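You operate a simulated robot arm through the tools that you are given. There is no shell and no other tool.

You run a simulated two-armed robot. Do the job below in one go: nothing can be reset, and whatever is moved stays where it is left.

TASK
Try the grey hand switch once on the switch tester.
Fine: plug it in, then power knob on; off at the end; leave it plugged.

Only the result counts: the job must be done as asked and must still hold three seconds after the hand-in. Knocking over, shifting, dropping, spilling or breaking anything else fails it.

THE ROBOT
Two 7-joint arms with three-finger grippers on one trunk that stands fixed in place. Base frame: the origin is at the foot of the trunk, x ahead of it, y to its left, z up. Lengths are in mm, angles in rad, forces in N, time in s.
The left shoulder is at [70, 165, 1238], the right one opposite. With the tool pointing down near the work surface each hand reaches from about 360 to 880 mm from the base axis, measured 20 degrees to its own side. Payload 3.91 kg a hand.
The tool frame of a hand sits at the grasp point between the pads (the TCP): z along the fingers, y along the line on which they close. The tips reach 30 mm beyond it. The gripper opens to 116 mm. The gripper's body begins 73 mm behind the TCP.
Orientation is that of the tool frame in the base frame, as a unit quaternion [x, y, z, w]. With the fingers straight down and closing along the base's y, the tool's x points along the base's -x, its y along +y and its z along -z.

THE INTERFACE
- The arms move only by the tool drive_tool. It takes "left_series", "right_series" or both (then of equal length, played together; a hand with none holds still); each is one flat list of numbers, 7 for each row, row after row: the shift along the base's x, y, z in mm, then the turn, a rotation vector about the base's x, y, z in rad, then the finger opening in mm, from 0 to 116. In form: [x, y, z, ax, ay, az, gripper, x, y, z, ax, ay, az, gripper, ...]. A call has 1 to 20 rows; each row is the pose to reach, as a shift and turn from the pose commanded when the call began. Each row takes 0.2 s and may step no farther than 50 mm and 0.15 rad from the row before; otherwise, or with a gripper value out of range, the whole call is refused. A pose out of reach is approached as far as the arm can. The call stops where the force on the tool passes 90 N (or 10 N more than at its start, if that is more) or the arm is blocked; 0.2 s more then pass. Each finger travels about 153 mm/s and halts on what it meets, pressing with about 26 N; the grip force reading is that of the motor and also rises with nothing between the fingers. The clock runs only during rows and for 0.2 s after the last one: add rows that repeat a pose to give the fingers time. It gives the time, the measured TCP pose, the force on the tool (base axes), the opening and the grip force at its end, in the units of the frame above (readings bear some noise), with the torque about the TCP (base axes, N m) and any sound that the robot's microphone picked up, and new pictures: "show" is both (left out), scene, wrist or none (wrist: the cameras of the hands that moved).
- Cameras (640 x 400 px; columns grow to the right, rows downward): "scene" is now at [129.5, 35.7, 1552.6]; the picture's right is [0.41, -0.91, 0.00], its down [-0.55, -0.25, -0.80] and it looks along [0.73, 0.33, -0.60] (base axes); focal length 308 px, centre (320, 200). "left" rides on the left gripper at [75, 17, -88] in its tool frame; the picture's right is [-0.22, 0.97, 0.00], its down [-0.70, -0.16, -0.70] and it looks along [-0.68, -0.16, 0.71] (tool axes); focal length 247 px, centre (320, 200). "right" rides on the right gripper at [52, 56, -88] in its tool frame; the picture's right is [-0.73, 0.68, 0.00], its down [-0.49, -0.52, -0.70] and it looks along [-0.48, -0.51, 0.71] (tool axes); focal length 247 px, centre (320, 200). There is no depth. A picture from a camera that has moved, and an enlarged one, comes with that camera's place and axes in the base frame and with its lens.
- move_column(by): slides the trunk up (or, below 0, down) by that many mm; the arms and the scene camera ride with it, the base frame stays. It gives what a move gives, with no picture.
- turn_head(pan, tilt): turns the head with the scene camera to pan (to the left, within 1.501 rad either way) and tilt (down, from -0.506 to 1.204), counted from straight ahead of the robot. It gives what a move gives, and a new picture of the scene camera.
- close_up(camera, box): a new picture of the part [left, top, right, bottom] of that camera's present view, enlarged. It takes no simulated time.
- hand_in(): hands the job in; it is judged then, once.

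Places have to be worked out from the pictures, the camera data and where the tool is seen. Open the grippers and draw the arms clear of the work before you hand the job in, unless the task says otherwise.

The tools are called after "Request:" as a command line: name --argument value ..., lists and objects as JSON in quotes. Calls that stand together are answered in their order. drive_tool: Moves the arms, as the interface text tells. Its arguments: {"type":"object","properties":{"left_series":{"type":"array"},"right_series":{"type":"array"},"show":{"type":"string","enum":["both","scene","wrist","none"]}},"required":[]} The other tools are called the same way: move_column (by) slides the trunk up or down; turn_head (pan, tilt) turns the head that bears the scene camera; close_up (camera, box) takes an enlarged picture of a part of a camera's view; hand_in () hands the job in.

At the start:

```text
time_s: 0.0
left_tool_pos: [404.9, 578.5, 1332.2]
left_tool_rot: [0.0, 1.0, 0.001, 0.0]
left_contact_force: [-0.2, 0.1, -1.2]
left_ft_torque: [0.02, -0.01, -0.04]
left_width: 116.1
left_finger_force: 0.1
right_tool_pos: [434.4, 19.9, 1287.4]
right_tool_rot: [0.001, 1.0, 0.0, 0.0]
right_contact_force: [0.0, 0.9, 1.3]
right_ft_torque: [0.01, 0.01, 0.01]
right_width: 115.7
right_finger_force: 0.1
trunk travel left (down, up): [-775.0, 65.0]
head pan, tilt: [0.422, 0.641]
```

scene: 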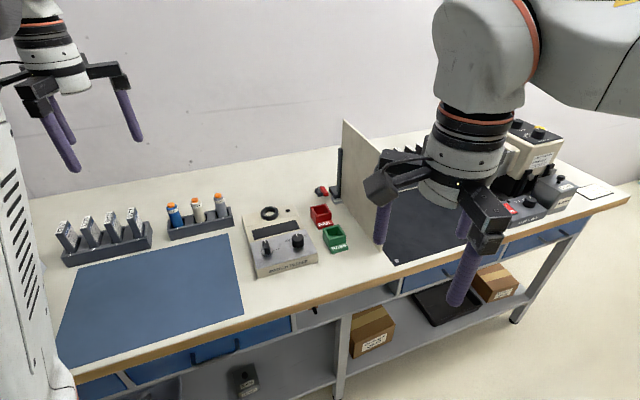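
right: 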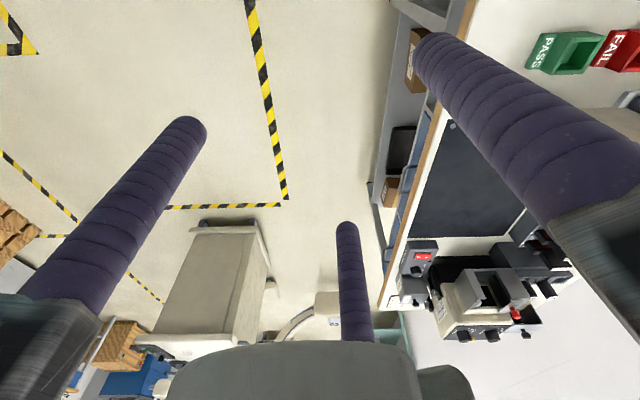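
left: 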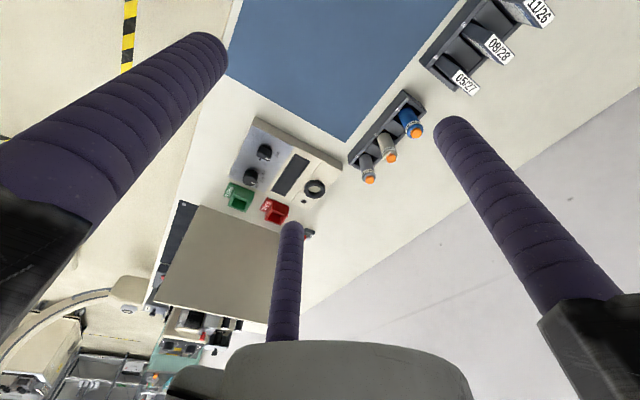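

I'll first look closely at the tester, the three hand switches in the rack and the surroundings before moving anything.

Request:
close_up --camera "scene" --box '[150, 180, 350, 305]'

Request:
close_up --camera "left" --box '[200, 80, 440, 230]'

Request:
close_up --camera "scene" --box '[40, 180, 240, 305]'

```text
3.20 times, centred on (250, 242) of scene
camera zoom: at [129.5, 35.7, 1552.6], right [0.41, -0.91, 0.0], down [-0.55, -0.25, -0.8], along [0.73, 0.33, -0.6], focal length 986 px, centre (544, 64)
```

zoom: 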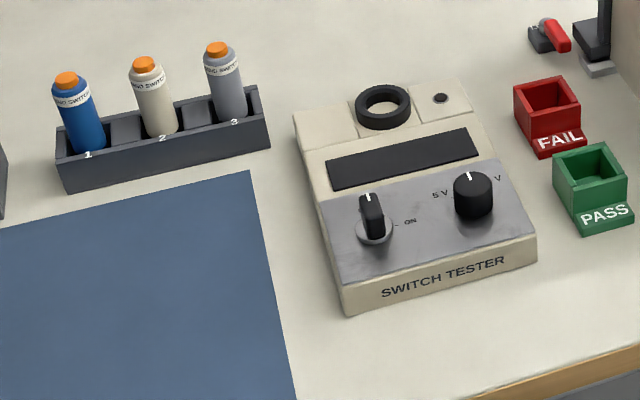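

```text
2.67 times, centred on (320, 155) of left
camera zoom: at [330.4, 595.6, 1422.0], right [0.22, 0.97, 0.0], down [0.7, -0.16, 0.7], along [0.68, -0.16, -0.71], focal length 659 px, centre (320, 320)
```

zoom: 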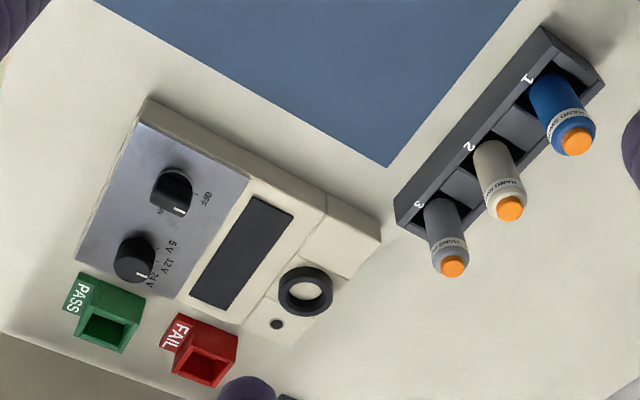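

```text
3.20 times, centred on (140, 242) of scene
camera zoom: at [129.5, 35.7, 1552.6], right [0.41, -0.91, 0.0], down [-0.55, -0.25, -0.8], along [0.73, 0.33, -0.6], focal length 986 px, centre (896, 64)
```

zoom: 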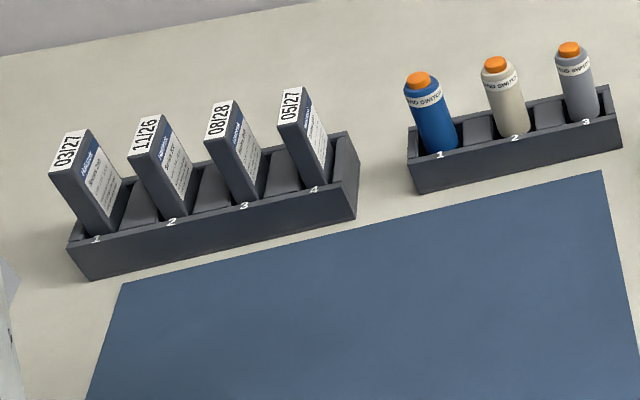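

The grey switch is the one in slot 3, with its button near (685, 621, 1012). The tester's black collar is near (743, 484, 945). I'll bring the left hand, high and clear of everything, to a spot where its camera can look closely at the switch rack.

Request:
drive_tool --left_series '[20, 7, -25, 0, 0, 0, 116, 45, 15, -55, 0, 0, 0, 116, 70, 22, -85, 0, 0, 0, 116, 95, 30, -115, 0, 0, 0, 116, 120, 38, -145, 0, 0, 0, 116, 145, 46, -175, 0, 0, 0, 116, 165, 56, -200, 0, 0, 0, 116, 185, 66, -225, 0, 0, 0, 116]'

```text
time_s: 1.8
left_tool_pos: [592.8, 645.2, 1106.6]
left_tool_rot: [0.0, 1.0, 0.0, 0.0]
left_contact_force: [-0.8, 0.1, -0.4]
left_ft_torque: [-0.03, 0.05, 0.0]
left_width: 116.0
left_finger_force: 0.0
right_tool_pos: [435.6, 20.5, 1287.3]
right_tool_rot: [0.0, 1.0, 0.0, -0.001]
right_contact_force: [0.5, 0.1, 0.0]
right_ft_torque: [-0.01, 0.05, -0.03]
right_width: 116.0
right_finger_force: 0.1
trunk travel left (down, up): [-775.0, 65.0]
head pan, tilt: [0.422, 0.641]
camera scene: at [131.3, 37.4, 1552.5], right [0.41, -0.91, 0.0], down [-0.55, -0.25, -0.8], along [0.73, 0.33, -0.6], focal length 308 px, centre (320, 200)
camera left: at [517.8, 662.5, 1196.8], right [0.22, 0.97, 0.0], down [0.7, -0.16, 0.7], along [0.68, -0.16, -0.71], focal length 247 px, centre (320, 200)
```

scene: 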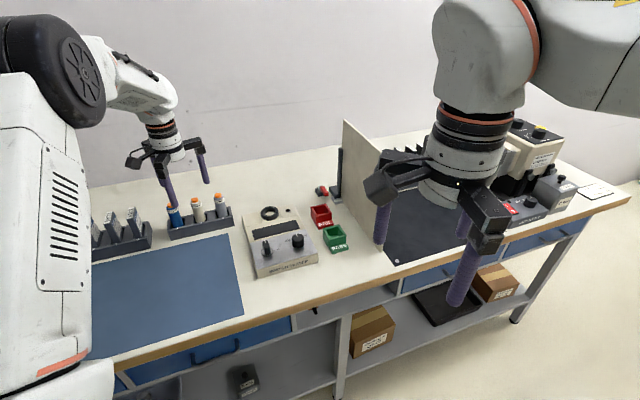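
left: 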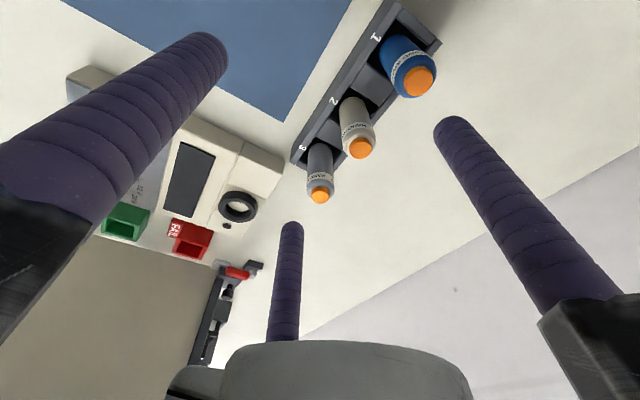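

The view agrees with my estimate of the grey switch. I'll enlarge the rack and the tester to read the labels and the size of the parts.

Request:
close_up --camera "left" --box '[270, 60, 430, 220]'

Request:
close_up --camera "left" --box '[120, 120, 300, 290]'

Request:
close_up --camera "scene" --box '[160, 185, 240, 235]'

Request:
close_up --camera "scene" --box '[240, 195, 330, 285]'

```text
2.50 times, centred on (350, 140) of left
camera zoom: at [517.8, 662.5, 1196.8], right [0.22, 0.97, 0.0], down [0.7, -0.16, 0.7], along [0.68, -0.16, -0.71], focal length 617 px, centre (245, 350)
```

zoom: 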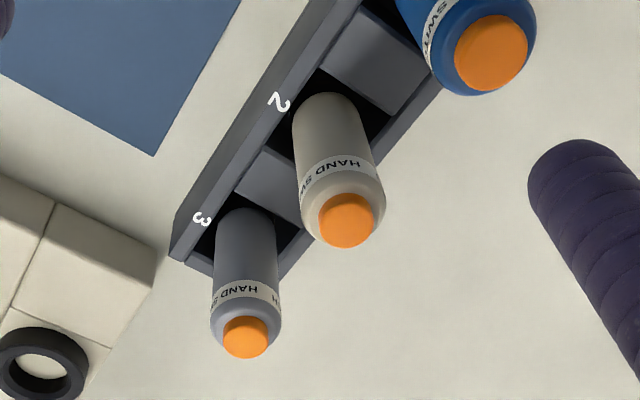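

```text
2.35 times, centred on (210, 205) of left
camera zoom: at [517.8, 662.5, 1196.8], right [0.22, 0.97, 0.0], down [0.7, -0.16, 0.7], along [0.68, -0.16, -0.71], focal length 581 px, centre (579, 188)
```

zoom: 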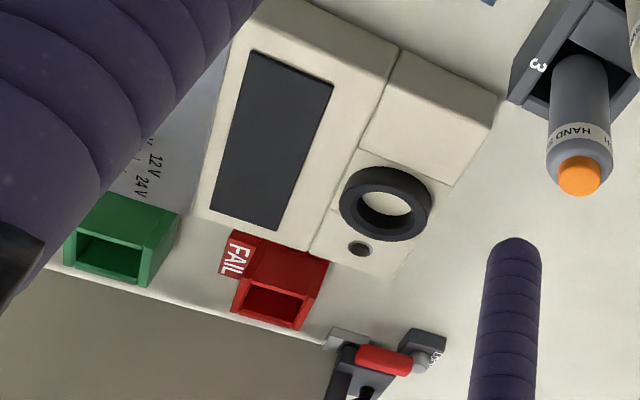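

```text
8.00 times, centred on (200, 210) of scene
camera zoom: at [131.3, 37.4, 1552.5], right [0.41, -0.91, 0.0], down [-0.55, -0.25, -0.8], along [0.73, 0.33, -0.6], focal length 2465 px, centre (1280, 120)
```

zoom: 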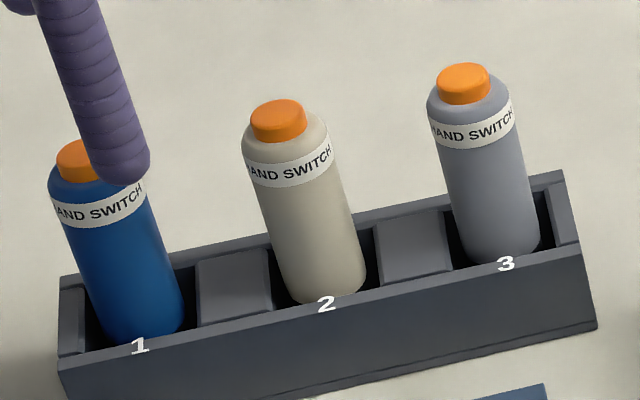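

```text
4.44 times, centred on (285, 240) of scene
camera zoom: at [131.3, 37.4, 1552.5], right [0.41, -0.91, 0.0], down [-0.55, -0.25, -0.8], along [0.73, 0.33, -0.6], focal length 1370 px, centre (476, 22)
```

zoom: 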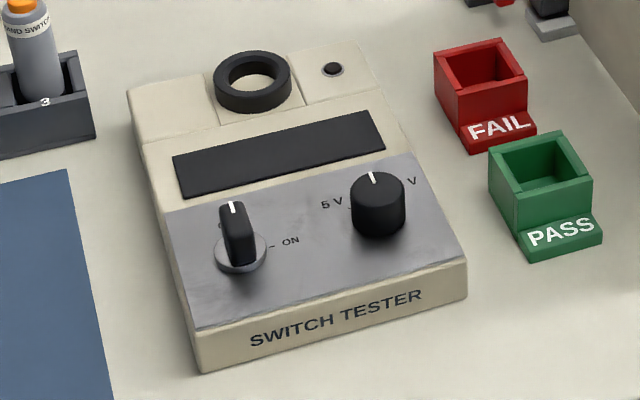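

The rack and tester both lie at 45° in the base frame, and the table is at z≈900. The power knob is near (603, 406, 957), pointing OFF, with ON a quarter turn clockwise. The pictures show three fingers where the text says two, so I'll close the gripper in free air to see how it really moves.

Request:
drive_tool --left_series '[0, 0, 0, 0, 0, 0, 36, 0, 0, 0, 0, 0, 0, 36, 0, 0, 0, 0, 0, 0, 36]' --show "wrist"

Request:
close_up --camera "scene" --box '[110, 110, 260, 230]'

```text
time_s: 2.6
left_tool_pos: [590.6, 644.1, 1108.1]
left_tool_rot: [0.0, 1.0, 0.001, -0.001]
left_contact_force: [0.6, 0.1, 1.0]
left_ft_torque: [-0.01, 0.01, -0.05]
left_width: 35.9
left_finger_force: 0.0
right_tool_pos: [433.8, 19.1, 1287.5]
right_tool_rot: [0.001, 1.0, 0.0, 0.0]
right_contact_force: [-0.7, 0.4, 0.2]
right_ft_torque: [-0.04, -0.02, -0.02]
right_width: 115.9
right_finger_force: 0.1
trunk travel left (down, up): [-775.0, 65.0]
head pan, tilt: [0.422, 0.641]
camera left: at [516.1, 660.7, 1198.8], right [0.22, 0.97, 0.0], down [0.7, -0.16, 0.7], along [0.68, -0.16, -0.71], focal length 247 px, centre (320, 200)
```

left: 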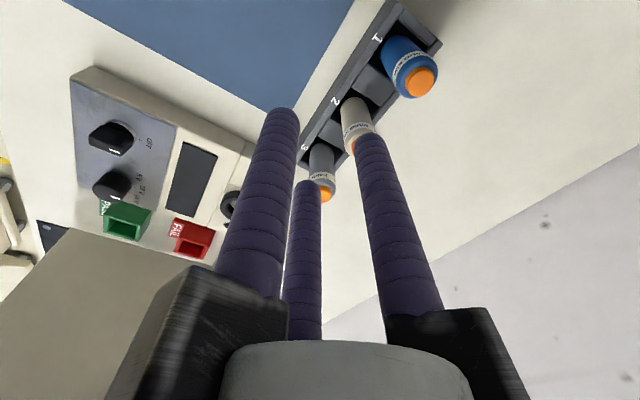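

```text
3.33 times, centred on (185, 170) of scene
camera zoom: at [129.1, 35.4, 1552.7], right [0.41, -0.91, 0.0], down [-0.55, -0.24, -0.8], along [0.73, 0.33, -0.6], focal length 1027 px, centre (770, 300)
```

zoom: 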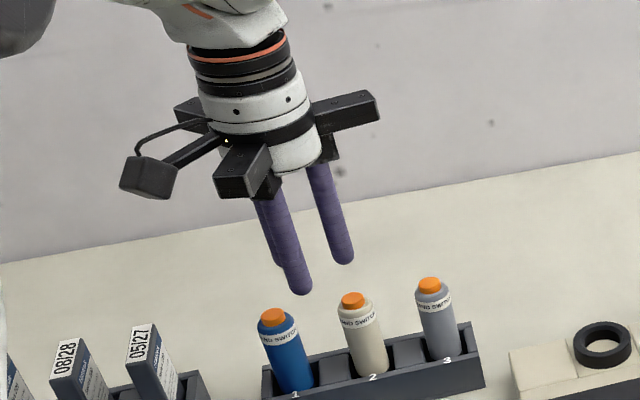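

The fingers do move as three jaws. To know what really makes contact before working with the knob, I'll do a harmless test: move over the empty blue mat, tilt the tool 0.3 rad and approach the mat. The jaw on the far side should touch at TCP z≈945 if it is really there, or only at about 931 if there are just two fingers on the y line.

Request:
drive_tool --left_series '[-45, -22, 0, 0, 0, 0, 110, -90, -45, 0, 0, 0.1, 0, 110, -90, -45, -40, 0, 0.2, 0, 110, -90, -45, -80, 0, 0.3, 0, 110, -90, -45, -120, 0, 0.3, 0, 110, -90, -45, -145, 0, 0.3, 0, 110, -90, -45, -157, 0, 0.3, 0, 110, -90, -45, -157, 0, 0.3, 0, 110]'

```text
refused: row 2 steps farther than a row can; nothing moved
```

That step was just over the 50 mm limit, so I'll make the steps smaller.

Request:
drive_tool --left_series '[-40, -20, 0, 0, 0, 0, 110, -80, -40, 0, 0, 0.1, 0, 110, -90, -45, -40, 0, 0.2, 0, 110, -90, -45, -80, 0, 0.3, 0, 110, -90, -45, -120, 0, 0.3, 0, 110, -90, -45, -145, 0, 0.3, 0, 110, -90, -45, -157, 0, 0.3, 0, 110, -90, -45, -157, 0, 0.3, 0, 110]'

```text
time_s: 4.4
left_tool_pos: [500.4, 596.5, 948.7]
left_tool_rot: [0.0, 0.989, -0.001, -0.149]
left_contact_force: [0.2, 0.3, 0.4]
left_ft_torque: [0.01, 0.0, 0.02]
left_width: 109.9
left_finger_force: 0.0
right_tool_pos: [433.7, 18.1, 1288.3]
right_tool_rot: [0.0, 1.0, 0.0, 0.0]
right_contact_force: [-0.3, 0.2, 0.6]
right_ft_torque: [0.0, 0.01, 0.01]
right_width: 116.0
right_finger_force: 0.0
trunk travel left (down, up): [-775.0, 65.0]
head pan, tilt: [0.422, 0.641]
camera scene: at [128.8, 35.3, 1552.7], right [0.41, -0.91, 0.0], down [-0.55, -0.24, -0.8], along [0.73, 0.33, -0.6], focal length 308 px, centre (320, 200)
camera left: at [454.2, 614.2, 1057.4], right [0.21, 0.97, -0.07], down [0.87, -0.16, 0.46], along [0.44, -0.16, -0.88], focal length 247 px, centre (320, 200)
```

scene: 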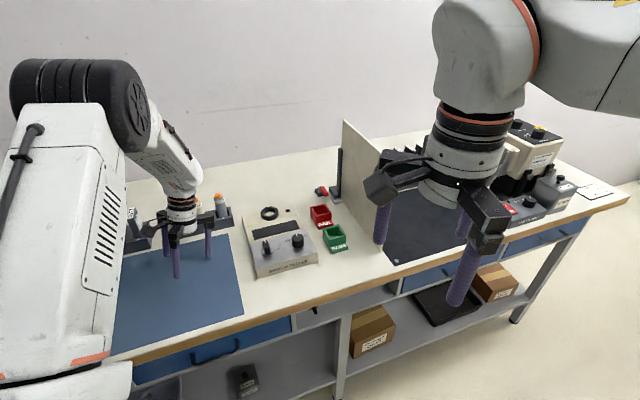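
left: 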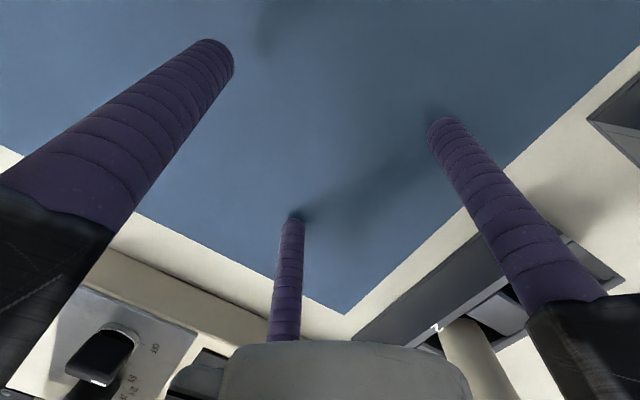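

No force yet, and the far jaw looks very close to the mat. I'll lower in 2 mm steps.

Request:
drive_tool --left_series '[0, 0, -2, 0, 0, 0, 110, 0, 0, -4, 0, 0, 0, 110, 0, 0, -6, 0, 0, 0, 110, 0, 0, -6, 0, 0, 0, 110]' --show "wrist"

```text
time_s: 5.4
left_tool_pos: [500.9, 597.5, 947.5]
left_tool_rot: [0.0, 0.989, 0.002, -0.147]
left_contact_force: [4.9, 1.8, 22.5]
left_ft_torque: [-0.62, -1.22, 0.17]
left_width: 108.6
left_finger_force: 0.0
right_tool_pos: [432.3, 18.0, 1288.6]
right_tool_rot: [0.0, 1.0, 0.001, 0.0]
right_contact_force: [0.0, 0.5, -0.2]
right_ft_torque: [0.01, -0.02, 0.0]
right_width: 116.1
right_finger_force: 0.0
trunk travel left (down, up): [-775.0, 65.0]
head pan, tilt: [0.422, 0.641]
camera left: at [454.8, 614.9, 1054.8], right [0.22, 0.97, -0.06], down [0.87, -0.16, 0.47], along [0.45, -0.15, -0.88], focal length 247 px, centre (320, 200)
```

left: 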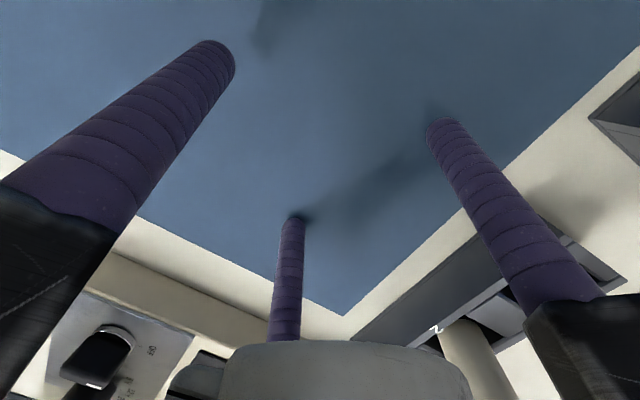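

The contact came at z≈947, with a torque that places it at (+44, −31) mm from the TCP. So the gripper really has three jaws: one at tool +y and two at ±60 mm x, −37 mm y. I'll raise and level the hand, then move high above the grey switch with the fingers at 70 mm.

Request:
drive_tool --left_series '[0, 0, 40, 0, -0.14, 0, 110, 0, 0, 85, 0, -0.28, 0, 110, 0, 0, 130, 0, -0.3, 0, 110, 0, 0, 163, 0, -0.3, 0, 90, 40, 5, 165, 0, -0.3, 0, 70, 85, 11, 165, 0, -0.3, 0, 70, 130, 17, 165, 0, -0.3, 0, 70, 165, 22, 165, 0, -0.3, 0, 70, 184, 22.8, 165, 0, -0.3, 0, 70, 184, 22.8, 165, 0, -0.3, 0, 70]'

```text
time_s: 7.6
left_tool_pos: [683.4, 622.4, 1109.5]
left_tool_rot: [0.0, 1.0, 0.0, 0.001]
left_contact_force: [0.7, -0.9, 0.6]
left_ft_torque: [0.02, -0.01, -0.03]
left_width: 69.7
left_finger_force: 0.1
right_tool_pos: [432.8, 18.6, 1289.0]
right_tool_rot: [-0.001, 1.0, 0.0, 0.0]
right_contact_force: [0.6, -0.5, -0.7]
right_ft_torque: [-0.02, -0.01, -0.04]
right_width: 115.9
right_finger_force: 0.0
trunk travel left (down, up): [-775.0, 65.0]
head pan, tilt: [0.422, 0.641]
camera scene: at [128.4, 35.3, 1552.8], right [0.41, -0.91, 0.0], down [-0.55, -0.24, -0.8], along [0.73, 0.33, -0.6], focal length 308 px, centre (320, 200)
camera left: at [609.4, 638.7, 1199.6], right [0.22, 0.97, 0.0], down [0.69, -0.16, 0.7], along [0.68, -0.16, -0.71], focal length 247 px, centre (320, 200)
```

scene: 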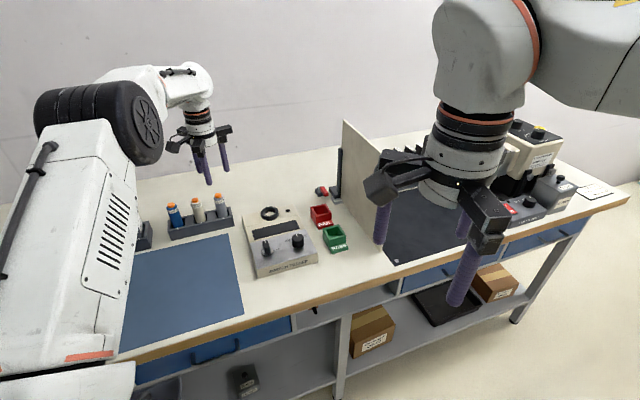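
left: 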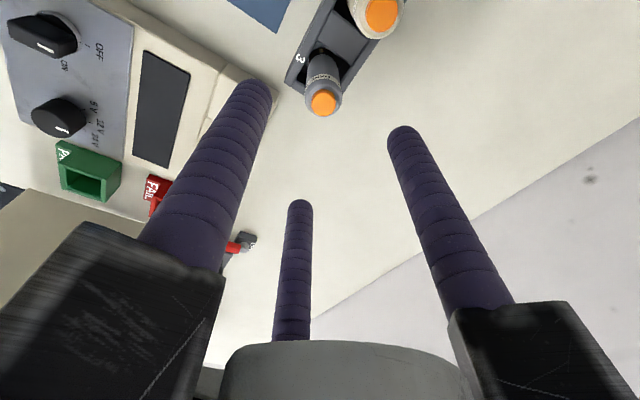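

The button projects again to about (686, 622). I'll take a closer look at the switch and the rack from here.

Request:
close_up --camera "left" --box '[270, 0, 430, 130]'

Request:
close_up --camera "scene" --box '[150, 120, 270, 240]'

Request:
close_up --camera "left" --box '[0, 0, 200, 130]'

```text
3.08 times, centred on (350, 65) of left
camera zoom: at [609.4, 638.7, 1199.6], right [0.22, 0.97, 0.0], down [0.69, -0.16, 0.7], along [0.68, -0.16, -0.71], focal length 760 px, centre (228, 615)
```

zoom: 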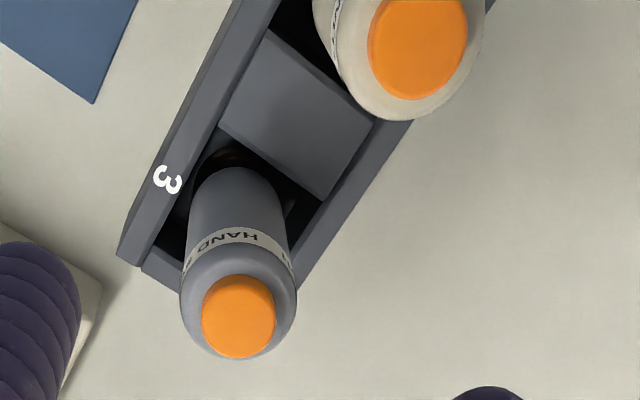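

```text
3.33 times, centred on (210, 180) of scene
camera zoom: at [128.4, 35.3, 1552.8], right [0.41, -0.91, 0.0], down [-0.55, -0.24, -0.8], along [0.73, 0.33, -0.6], focal length 1027 px, centre (687, 267)
```

zoom: 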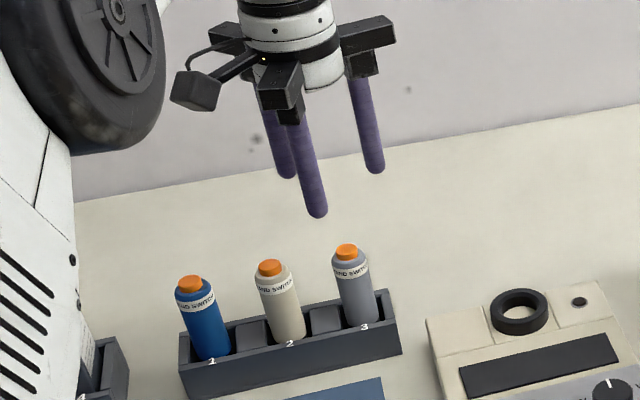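

```text
3.08 times, centred on (100, 65) of left
camera zoom: at [609.4, 638.7, 1199.6], right [0.22, 0.97, 0.0], down [0.69, -0.16, 0.7], along [0.68, -0.16, -0.71], focal length 760 px, centre (997, 615)
```

zoom: 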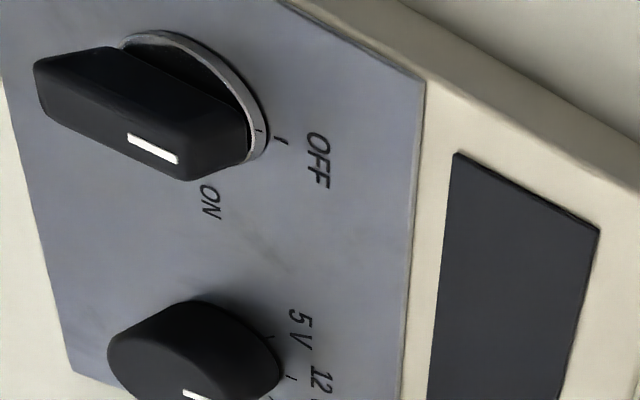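

The button lies within about 1 mm of the tool axis. I'll descend with the fingers at 70 mm to TCP z≈978, so the tips stay just above the rack's rim, and look before closing.

Request:
drive_tool --left_series '[1, 0, -33, 0, 0, 0, 70, 1, 0, -66, 0, 0, 0, 70, 1, 0, -95, 0, 0, 0, 70, 1, 0, -118, 0, 0, 0, 70, 1, 0, -130, 0, 0, 0, 70, 1, 0, -130, 0, 0, 0, 70]'

```text
time_s: 9.0
left_tool_pos: [686.7, 623.2, 980.7]
left_tool_rot: [0.001, 1.0, 0.0, -0.001]
left_contact_force: [0.3, 0.2, 0.3]
left_ft_torque: [-0.01, -0.02, 0.0]
left_width: 69.9
left_finger_force: 0.1
right_tool_pos: [432.9, 20.1, 1287.8]
right_tool_rot: [-0.001, 1.0, 0.0, 0.0]
right_contact_force: [0.5, -0.1, 0.4]
right_ft_torque: [-0.01, -0.02, 0.0]
right_width: 116.0
right_finger_force: 0.0
trunk travel left (down, up): [-775.0, 65.0]
head pan, tilt: [0.422, 0.641]
camera scene: at [129.4, 35.5, 1552.7], right [0.41, -0.91, 0.0], down [-0.55, -0.24, -0.8], along [0.73, 0.33, -0.6], focal length 308 px, centre (320, 200)
camera left: at [611.4, 639.4, 1070.0], right [0.22, 0.97, 0.0], down [0.7, -0.16, 0.7], along [0.68, -0.16, -0.71], focal length 247 px, centre (320, 200)
```

scene: 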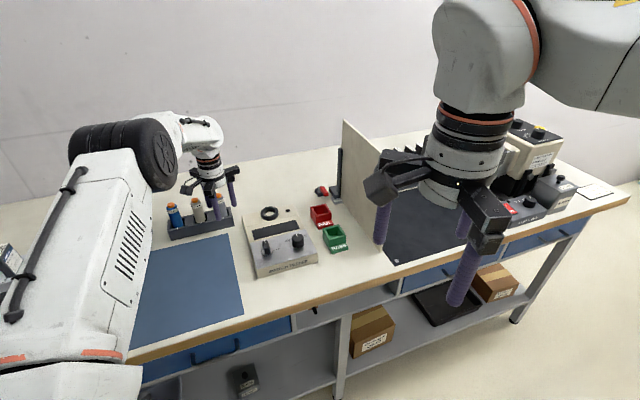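
left: 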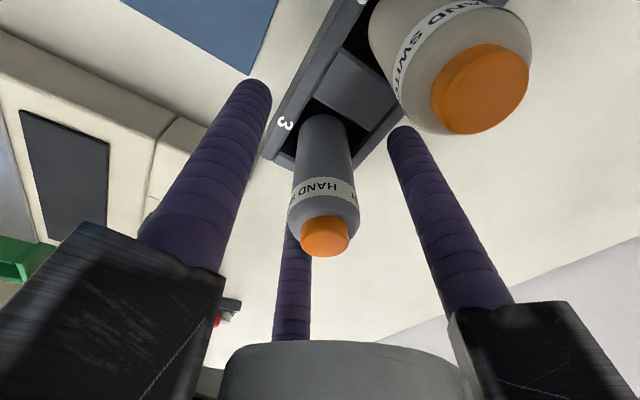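

The switch stands centred among the three jaws and there is no contact force. I'll close on it.

Request:
drive_tool --left_series '[0, 0, 0, 0, 0, 0, 50, 0, 0, 0, 0, 0, 0, 36, 0, 0, 0, 0, 0, 0, 24, 0, 0, 0, 0, 0, 0, 24, 0, 0, 0, 0, 0, 0, 24]'

Request:
close_up --camera "scene" --box '[150, 140, 270, 240]'

```text
time_s: 10.2
left_tool_pos: [686.0, 622.1, 980.3]
left_tool_rot: [-0.001, 1.0, 0.0, 0.0]
left_contact_force: [0.6, 0.1, 0.7]
left_ft_torque: [-0.04, 0.05, -0.01]
left_width: 28.2
left_finger_force: 26.1
right_tool_pos: [433.7, 19.9, 1288.4]
right_tool_rot: [0.001, 1.0, -0.001, 0.001]
right_contact_force: [0.4, 0.2, -0.1]
right_ft_torque: [0.05, 0.0, -0.01]
right_width: 116.1
right_finger_force: 0.1
trunk travel left (down, up): [-775.0, 65.0]
head pan, tilt: [0.422, 0.641]
camera scene: at [129.4, 35.5, 1552.6], right [0.41, -0.91, 0.0], down [-0.55, -0.24, -0.8], along [0.73, 0.33, -0.6], focal length 308 px, centre (320, 200)
camera left: at [611.4, 639.4, 1070.2], right [0.22, 0.97, 0.0], down [0.7, -0.16, 0.7], along [0.68, -0.16, -0.71], focal length 247 px, centre (320, 200)
```

scene: 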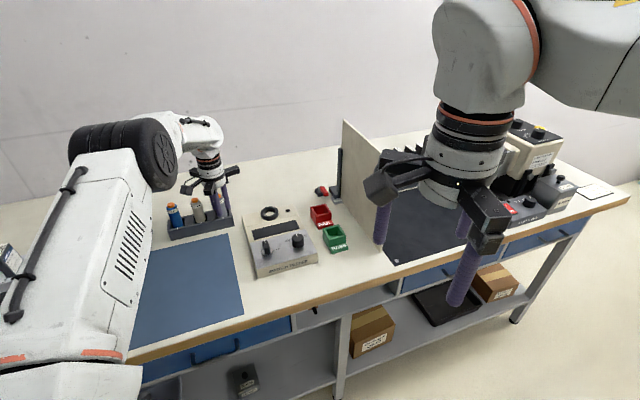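
left: 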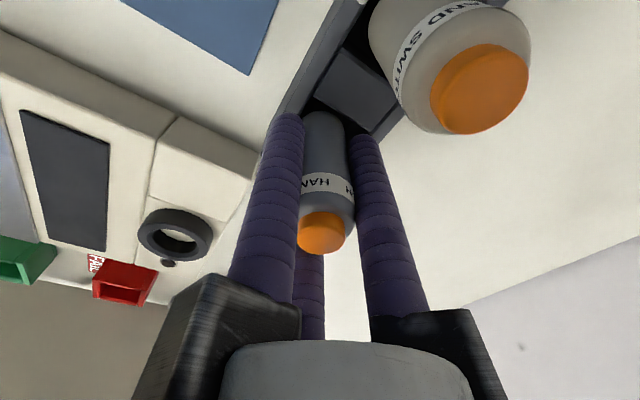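

```text
4.00 times, centred on (210, 190) of scene
camera zoom: at [129.4, 35.5, 1552.6], right [0.41, -0.91, 0.0], down [-0.55, -0.24, -0.8], along [0.73, 0.33, -0.6], focal length 1233 px, centre (760, 240)
```

zoom: 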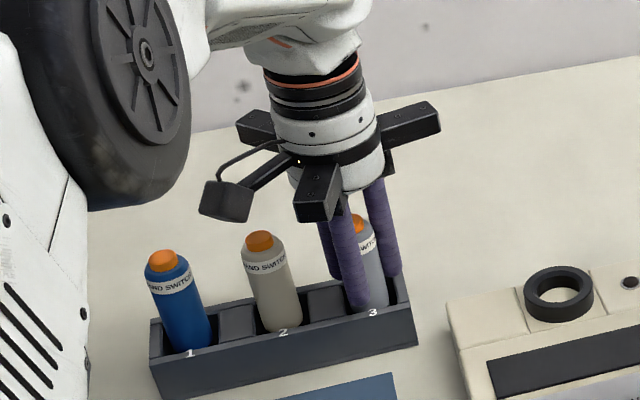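

It's gripped: the width reads 28.2 mm at 26 N. I'll lift it straight up, slowly at first.

Request:
drive_tool --left_series '[0, 0, 4, 0, 0, 0, 20, 0, 0, 12, 0, 0, 0, 20, 0, 0, 25, 0, 0, 0, 20, 0, 0, 45, 0, 0, 0, 20, 0, 0, 65, 0, 0, 0, 20, 0, 0, 85, 0, 0, 0, 20, 0, 0, 100, 0, 0, 0, 20, 0, 0, 100, 0, 0, 0, 20]'

Request:
close_up --camera "scene" --box '[150, 110, 270, 240]'

```text
time_s: 12.0
left_tool_pos: [686.5, 622.5, 1078.9]
left_tool_rot: [0.0, 1.0, 0.0, 0.0]
left_contact_force: [-0.1, -0.3, -1.2]
left_ft_torque: [0.03, -0.01, 0.02]
left_width: 28.5
left_finger_force: 26.1
right_tool_pos: [433.7, 19.4, 1287.5]
right_tool_rot: [0.001, 1.0, 0.0, -0.001]
right_contact_force: [0.7, 0.2, 1.1]
right_ft_torque: [-0.01, 0.05, -0.04]
right_width: 116.1
right_finger_force: 0.1
trunk travel left (down, up): [-775.0, 65.0]
head pan, tilt: [0.422, 0.641]
camera scene: at [130.0, 36.0, 1552.6], right [0.41, -0.91, 0.0], down [-0.55, -0.25, -0.8], along [0.73, 0.33, -0.6], focal length 308 px, centre (320, 200)
camera left: at [611.2, 639.3, 1168.3], right [0.22, 0.97, 0.0], down [0.7, -0.16, 0.7], along [0.68, -0.16, -0.71], focal length 247 px, centre (320, 200)
```

scene: 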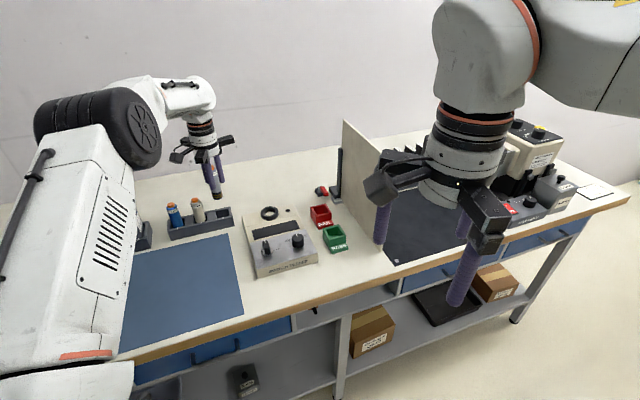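
left: 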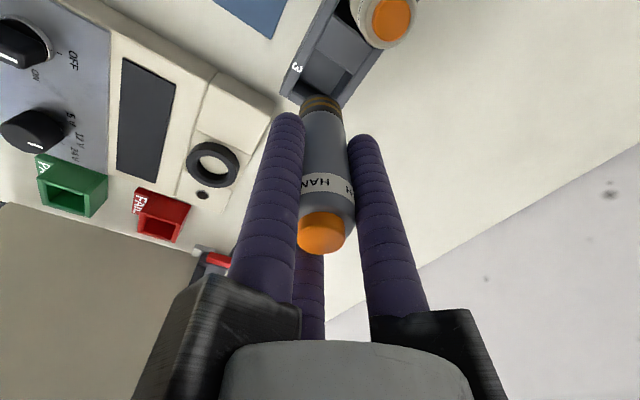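

```text
3.08 times, centred on (210, 175) of scene
camera zoom: at [130.0, 36.0, 1552.6], right [0.41, -0.91, 0.0], down [-0.55, -0.25, -0.8], along [0.73, 0.33, -0.6], focal length 948 px, centre (658, 277)
```

zoom: 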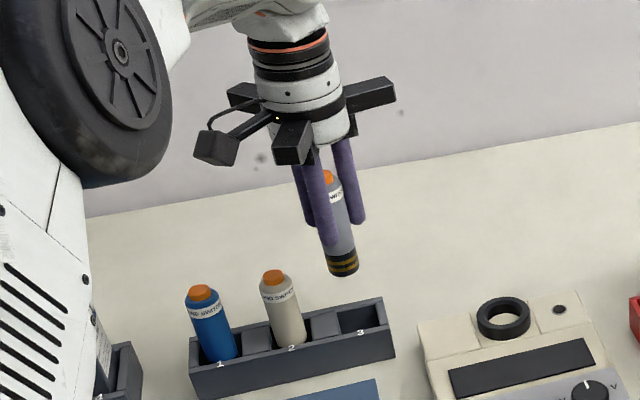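

The switch came out cleanly and shows a banded plug at its foot. I'll zoom in on the plug and on the tester's collar to measure the fit.

Request:
close_up --camera "scene" --box '[190, 150, 240, 205]'

Request:
close_up --camera "scene" --box '[245, 195, 315, 240]'

Request:
close_up --camera "left" --box '[150, 70, 350, 270]'

```text
7.27 times, centred on (215, 178) of scene
camera zoom: at [130.0, 36.0, 1552.6], right [0.41, -0.91, 0.0], down [-0.55, -0.25, -0.8], along [0.73, 0.33, -0.6], focal length 2241 px, centre (1084, 364)
```

zoom: 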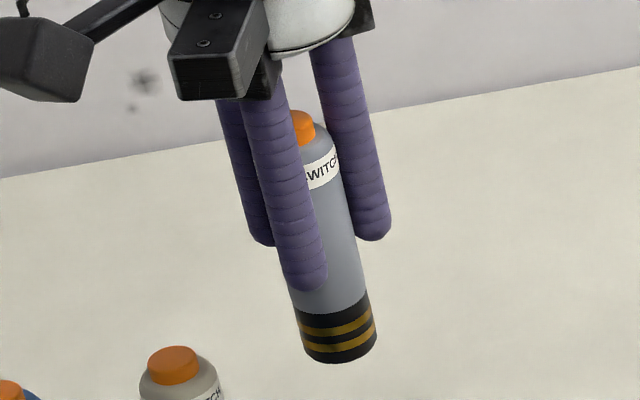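

```text
8.89 times, centred on (280, 218) of scene
camera zoom: at [130.0, 36.0, 1552.6], right [0.41, -0.91, 0.0], down [-0.55, -0.25, -0.8], along [0.73, 0.33, -0.6], focal length 2739 px, centre (676, 44)
```

zoom: 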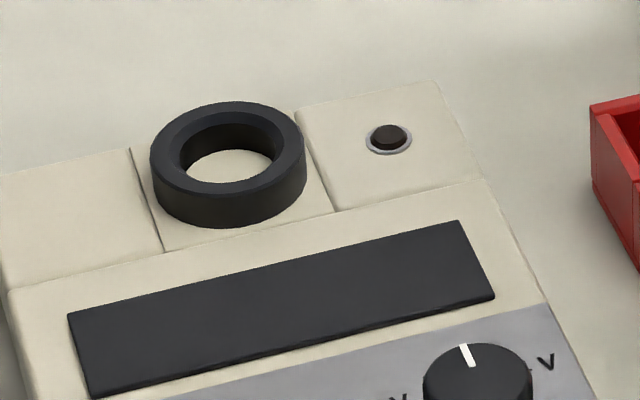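

```text
2.00 times, centred on (250, 170) of left
camera zoom: at [611.2, 639.3, 1168.3], right [0.22, 0.97, 0.0], down [0.7, -0.16, 0.7], along [0.68, -0.16, -0.71], focal length 494 px, centre (460, 260)
```

zoom: 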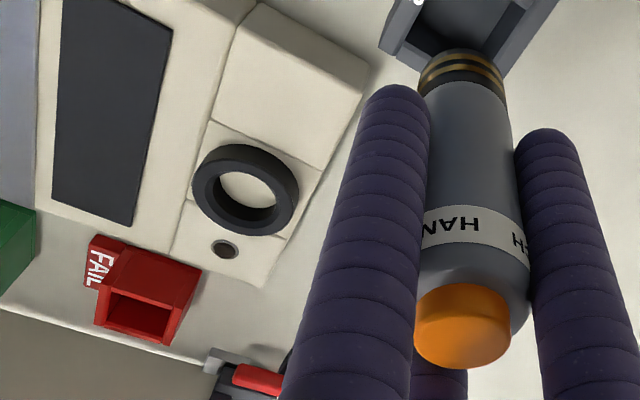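

The plug is 28 mm across and the collar's bore about 31–32 mm, with a chamfer. The collar's rim sits near (745, 486, 947) and the plug's foot about 77 mm below the TCP. I'll carry the switch over the collar at its present height and check the alignment.

Request:
drive_tool --left_series '[10, -24, 0, 0, 0, 0, 20, 23, -54, 0, 0, 0, 0, 20, 36, -84, 0, 0, 0, 0, 20, 49, -114, 0, 0, 0, 0, 20, 58.5, -136.5, 0, 0, 0, 0, 20, 58.5, -136.5, 0, 0, 0, 0, 20, 58.5, -136.5, 0, 0, 0, 0, 20]'

Request:
close_up --camera "scene" --box '[225, 140, 325, 240]'

Request:
close_up --camera "left" --box '[220, 40, 420, 200]'

```text
time_s: 13.6
left_tool_pos: [744.7, 485.3, 1078.9]
left_tool_rot: [0.0, 1.0, 0.0, 0.0]
left_contact_force: [-0.8, -0.6, -1.2]
left_ft_torque: [0.0, -0.02, -0.05]
left_width: 28.4
left_finger_force: 25.9
right_tool_pos: [434.0, 19.3, 1287.8]
right_tool_rot: [0.001, 1.0, 0.001, -0.001]
right_contact_force: [-0.8, -1.0, 0.2]
right_ft_torque: [-0.01, 0.04, -0.01]
right_width: 115.9
right_finger_force: 0.0
trunk travel left (down, up): [-775.0, 65.0]
head pan, tilt: [0.422, 0.641]
camera scene: at [129.7, 35.6, 1552.6], right [0.41, -0.91, 0.0], down [-0.55, -0.24, -0.8], along [0.73, 0.33, -0.6], focal length 308 px, centre (320, 200)
camera left: at [670.1, 502.4, 1168.9], right [0.22, 0.97, 0.0], down [0.7, -0.16, 0.7], along [0.68, -0.16, -0.71], focal length 247 px, centre (320, 200)
```

scene: 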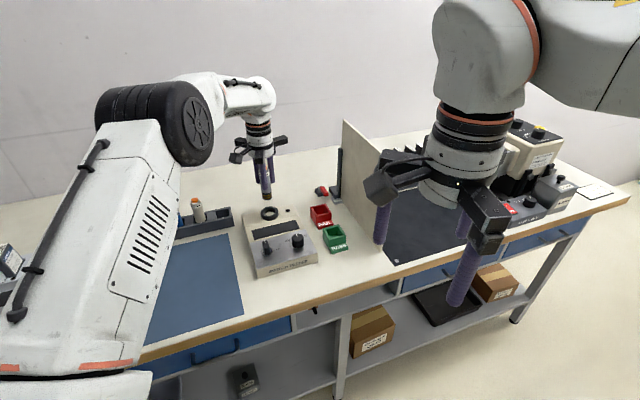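
left: 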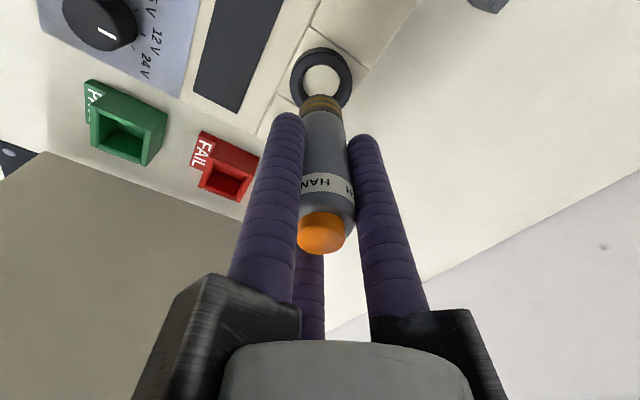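

```text
4.00 times, centred on (275, 190) of scene
camera zoom: at [129.7, 35.6, 1552.6], right [0.41, -0.91, 0.0], down [-0.55, -0.24, -0.8], along [0.73, 0.33, -0.6], focal length 1233 px, centre (500, 240)
```

zoom: 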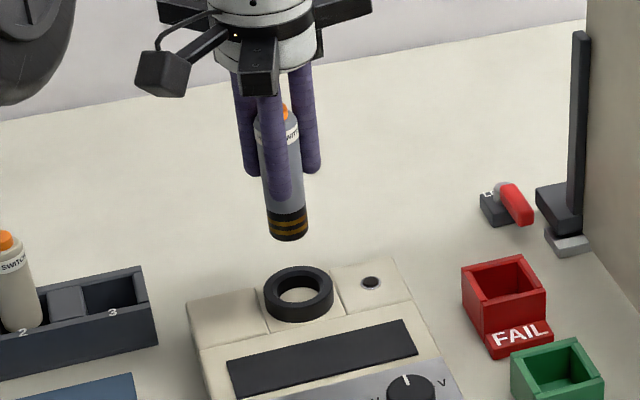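

```text
2.50 times, centred on (320, 120) of left
camera zoom: at [670.1, 502.4, 1168.9], right [0.22, 0.97, 0.0], down [0.7, -0.16, 0.7], along [0.68, -0.16, -0.71], focal length 617 px, centre (320, 400)
```

zoom: 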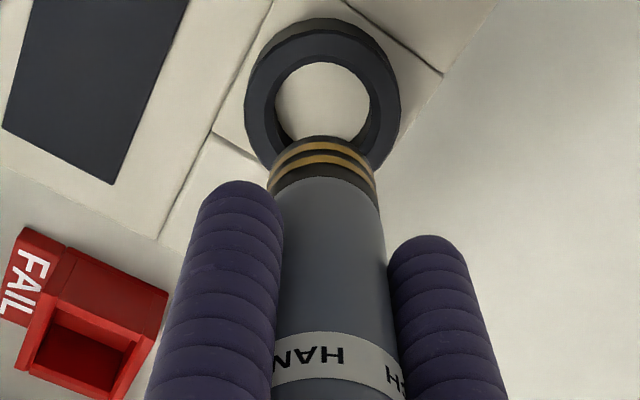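

The switch is roughly over the collar. I'll zoom further to measure the remaining offset.

Request:
close_up --camera "scene" --box '[255, 185, 295, 225]'

Request:
close_up --camera "left" --box '[280, 40, 360, 120]'

```text
10.00 times, centred on (275, 205) of scene
camera zoom: at [129.7, 35.6, 1552.6], right [0.41, -0.91, 0.0], down [-0.55, -0.24, -0.8], along [0.73, 0.33, -0.6], focal length 3082 px, centre (770, 150)
```

zoom: 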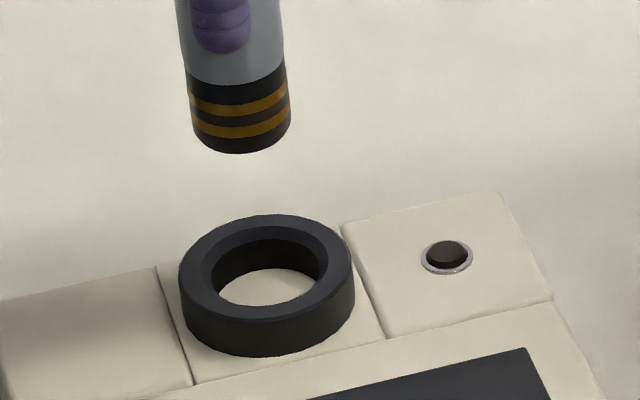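

```text
5.00 times, centred on (320, 80) of left
camera zoom: at [670.1, 502.4, 1168.9], right [0.22, 0.97, 0.0], down [0.7, -0.16, 0.7], along [0.68, -0.16, -0.71], focal length 1235 px, centre (320, 800)
```

zoom: 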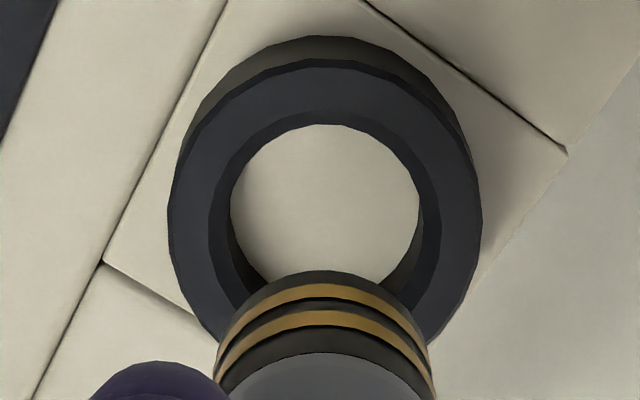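

The offset looks small: the collar is about 2 mm further in x and 0.8 mm less in y than the plug. I'll apply that and descend until the plug's foot is about 10 mm above the rim, then look again.

Request:
drive_tool --left_series '[2, -0.8, -10, 0, 0, 0, 20, 2, -0.8, -25, 0, 0, 0, 20, 2, -0.8, -38, 0, 0, 0, 20, 2, -0.8, -45, 0, 0, 0, 20, 2, -0.8, -45, 0, 0, 0, 20]' --show "wrist"

Request:
close_up --camera "scene" --box '[250, 185, 290, 225]'

Request:
close_up --camera "left" --box '[270, 50, 370, 150]'

```text
time_s: 14.8
left_tool_pos: [747.0, 484.3, 1034.5]
left_tool_rot: [-0.001, 1.0, 0.0, 0.0]
left_contact_force: [-0.1, -0.3, -0.3]
left_ft_torque: [-0.02, 0.03, 0.0]
left_width: 28.3
left_finger_force: 26.1
right_tool_pos: [433.2, 19.6, 1287.4]
right_tool_rot: [0.0, 1.0, 0.0, 0.0]
right_contact_force: [-0.2, -0.2, -0.7]
right_ft_torque: [0.0, -0.02, 0.0]
right_width: 116.0
right_finger_force: 0.1
trunk travel left (down, up): [-775.0, 65.0]
head pan, tilt: [0.422, 0.641]
camera left: at [671.5, 501.4, 1123.4], right [0.22, 0.97, 0.0], down [0.7, -0.16, 0.7], along [0.68, -0.16, -0.71], focal length 247 px, centre (320, 200)
```

left: 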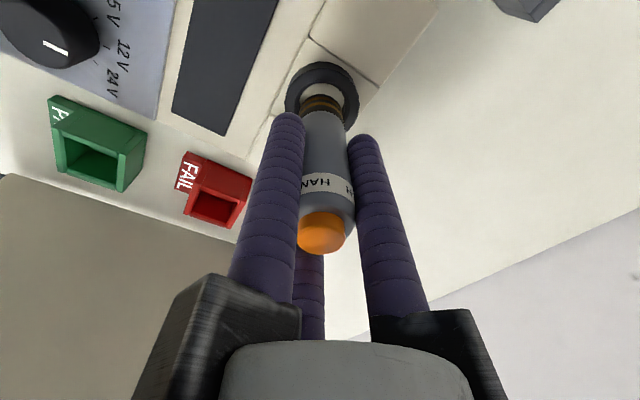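

```text
10.00 times, centred on (270, 205) of scene
camera zoom: at [129.7, 35.6, 1552.6], right [0.41, -0.91, 0.0], down [-0.55, -0.25, -0.8], along [0.73, 0.33, -0.6], focal length 3082 px, centre (820, 150)
```

zoom: 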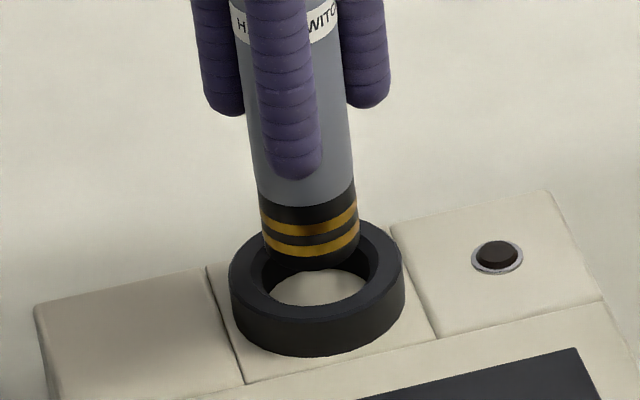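

```text
4.00 times, centred on (320, 100) of left
camera zoom: at [671.5, 501.4, 1123.4], right [0.22, 0.97, 0.0], down [0.7, -0.16, 0.7], along [0.68, -0.16, -0.71], focal length 988 px, centre (320, 600)
```

zoom: 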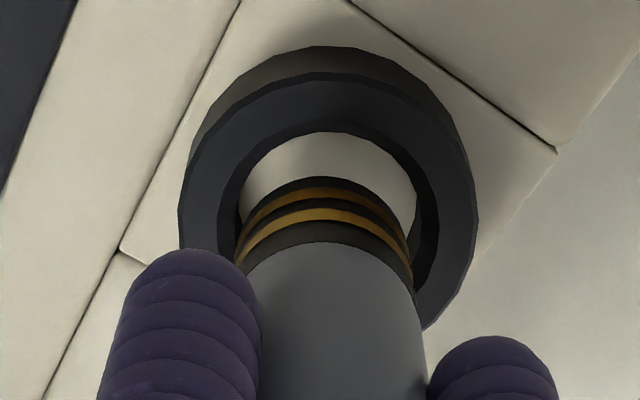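

The alignment is within about 1 mm. I'll nudge +1 mm in x and start lowering into the collar in small steps, watching the force.

Request:
drive_tool --left_series '[1, 0, 0, 0, 0, 0, 20, 1, 0, -3, 0, 0, 0, 20, 1, 0, -6, 0, 0, 0, 20, 1, 0, -9, 0, 0, 0, 20, 1, 0, -12, 0, 0, 0, 20, 1, 0, -14, 0, 0, 0, 20, 1, 0, -14, 0, 0, 0, 20]' --show "wrist"

Request:
close_up --camera "scene" --box '[250, 185, 290, 225]'

Request:
close_up --camera "left" --box '[270, 50, 370, 150]'

```text
time_s: 16.4
left_tool_pos: [746.9, 485.8, 1019.6]
left_tool_rot: [0.0, 1.0, 0.0, 0.0]
left_contact_force: [0.1, 0.2, -0.3]
left_ft_torque: [0.02, -0.04, -0.04]
left_width: 28.2
left_finger_force: 26.1
right_tool_pos: [433.8, 20.4, 1288.0]
right_tool_rot: [0.001, 1.0, 0.0, 0.0]
right_contact_force: [0.2, 0.1, 0.5]
right_ft_torque: [0.01, -0.01, 0.02]
right_width: 116.2
right_finger_force: 0.0
trunk travel left (down, up): [-775.0, 65.0]
head pan, tilt: [0.422, 0.641]
camera left: at [671.8, 502.6, 1109.4], right [0.22, 0.97, 0.0], down [0.7, -0.16, 0.7], along [0.68, -0.16, -0.71], focal length 247 px, centre (320, 200)
```

left: 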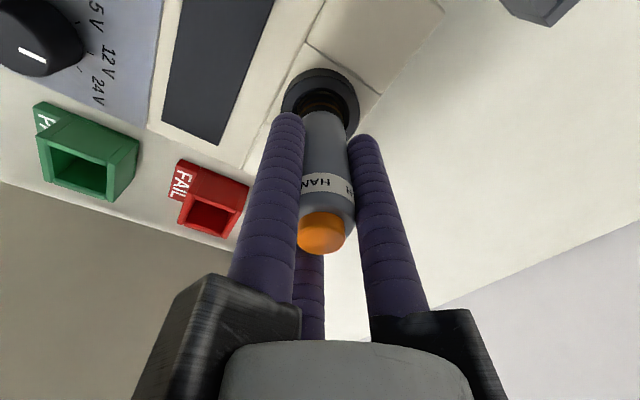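

```text
10.00 times, centred on (270, 205) of scene
camera zoom: at [129.7, 35.7, 1552.6], right [0.41, -0.91, 0.0], down [-0.55, -0.25, -0.8], along [0.73, 0.33, -0.6], focal length 3082 px, centre (820, 150)
```

zoom: 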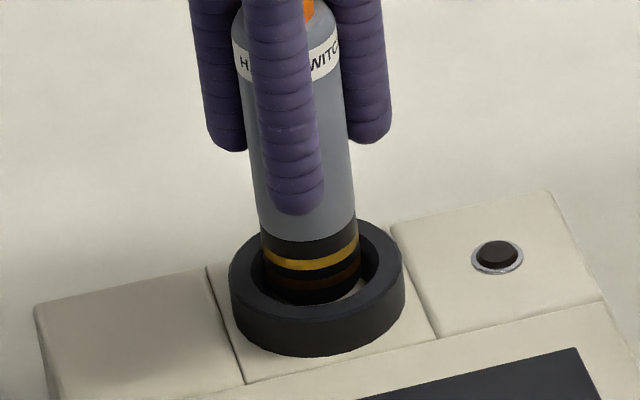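

```text
4.00 times, centred on (320, 100) of left
camera zoom: at [671.8, 502.6, 1109.4], right [0.22, 0.97, 0.0], down [0.7, -0.16, 0.7], along [0.68, -0.16, -0.71], focal length 988 px, centre (320, 600)
```

zoom: 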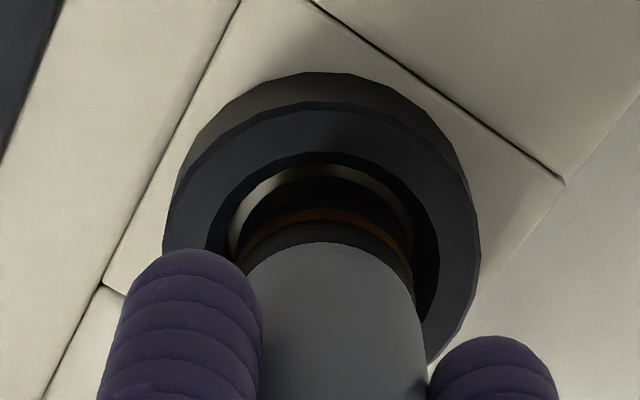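

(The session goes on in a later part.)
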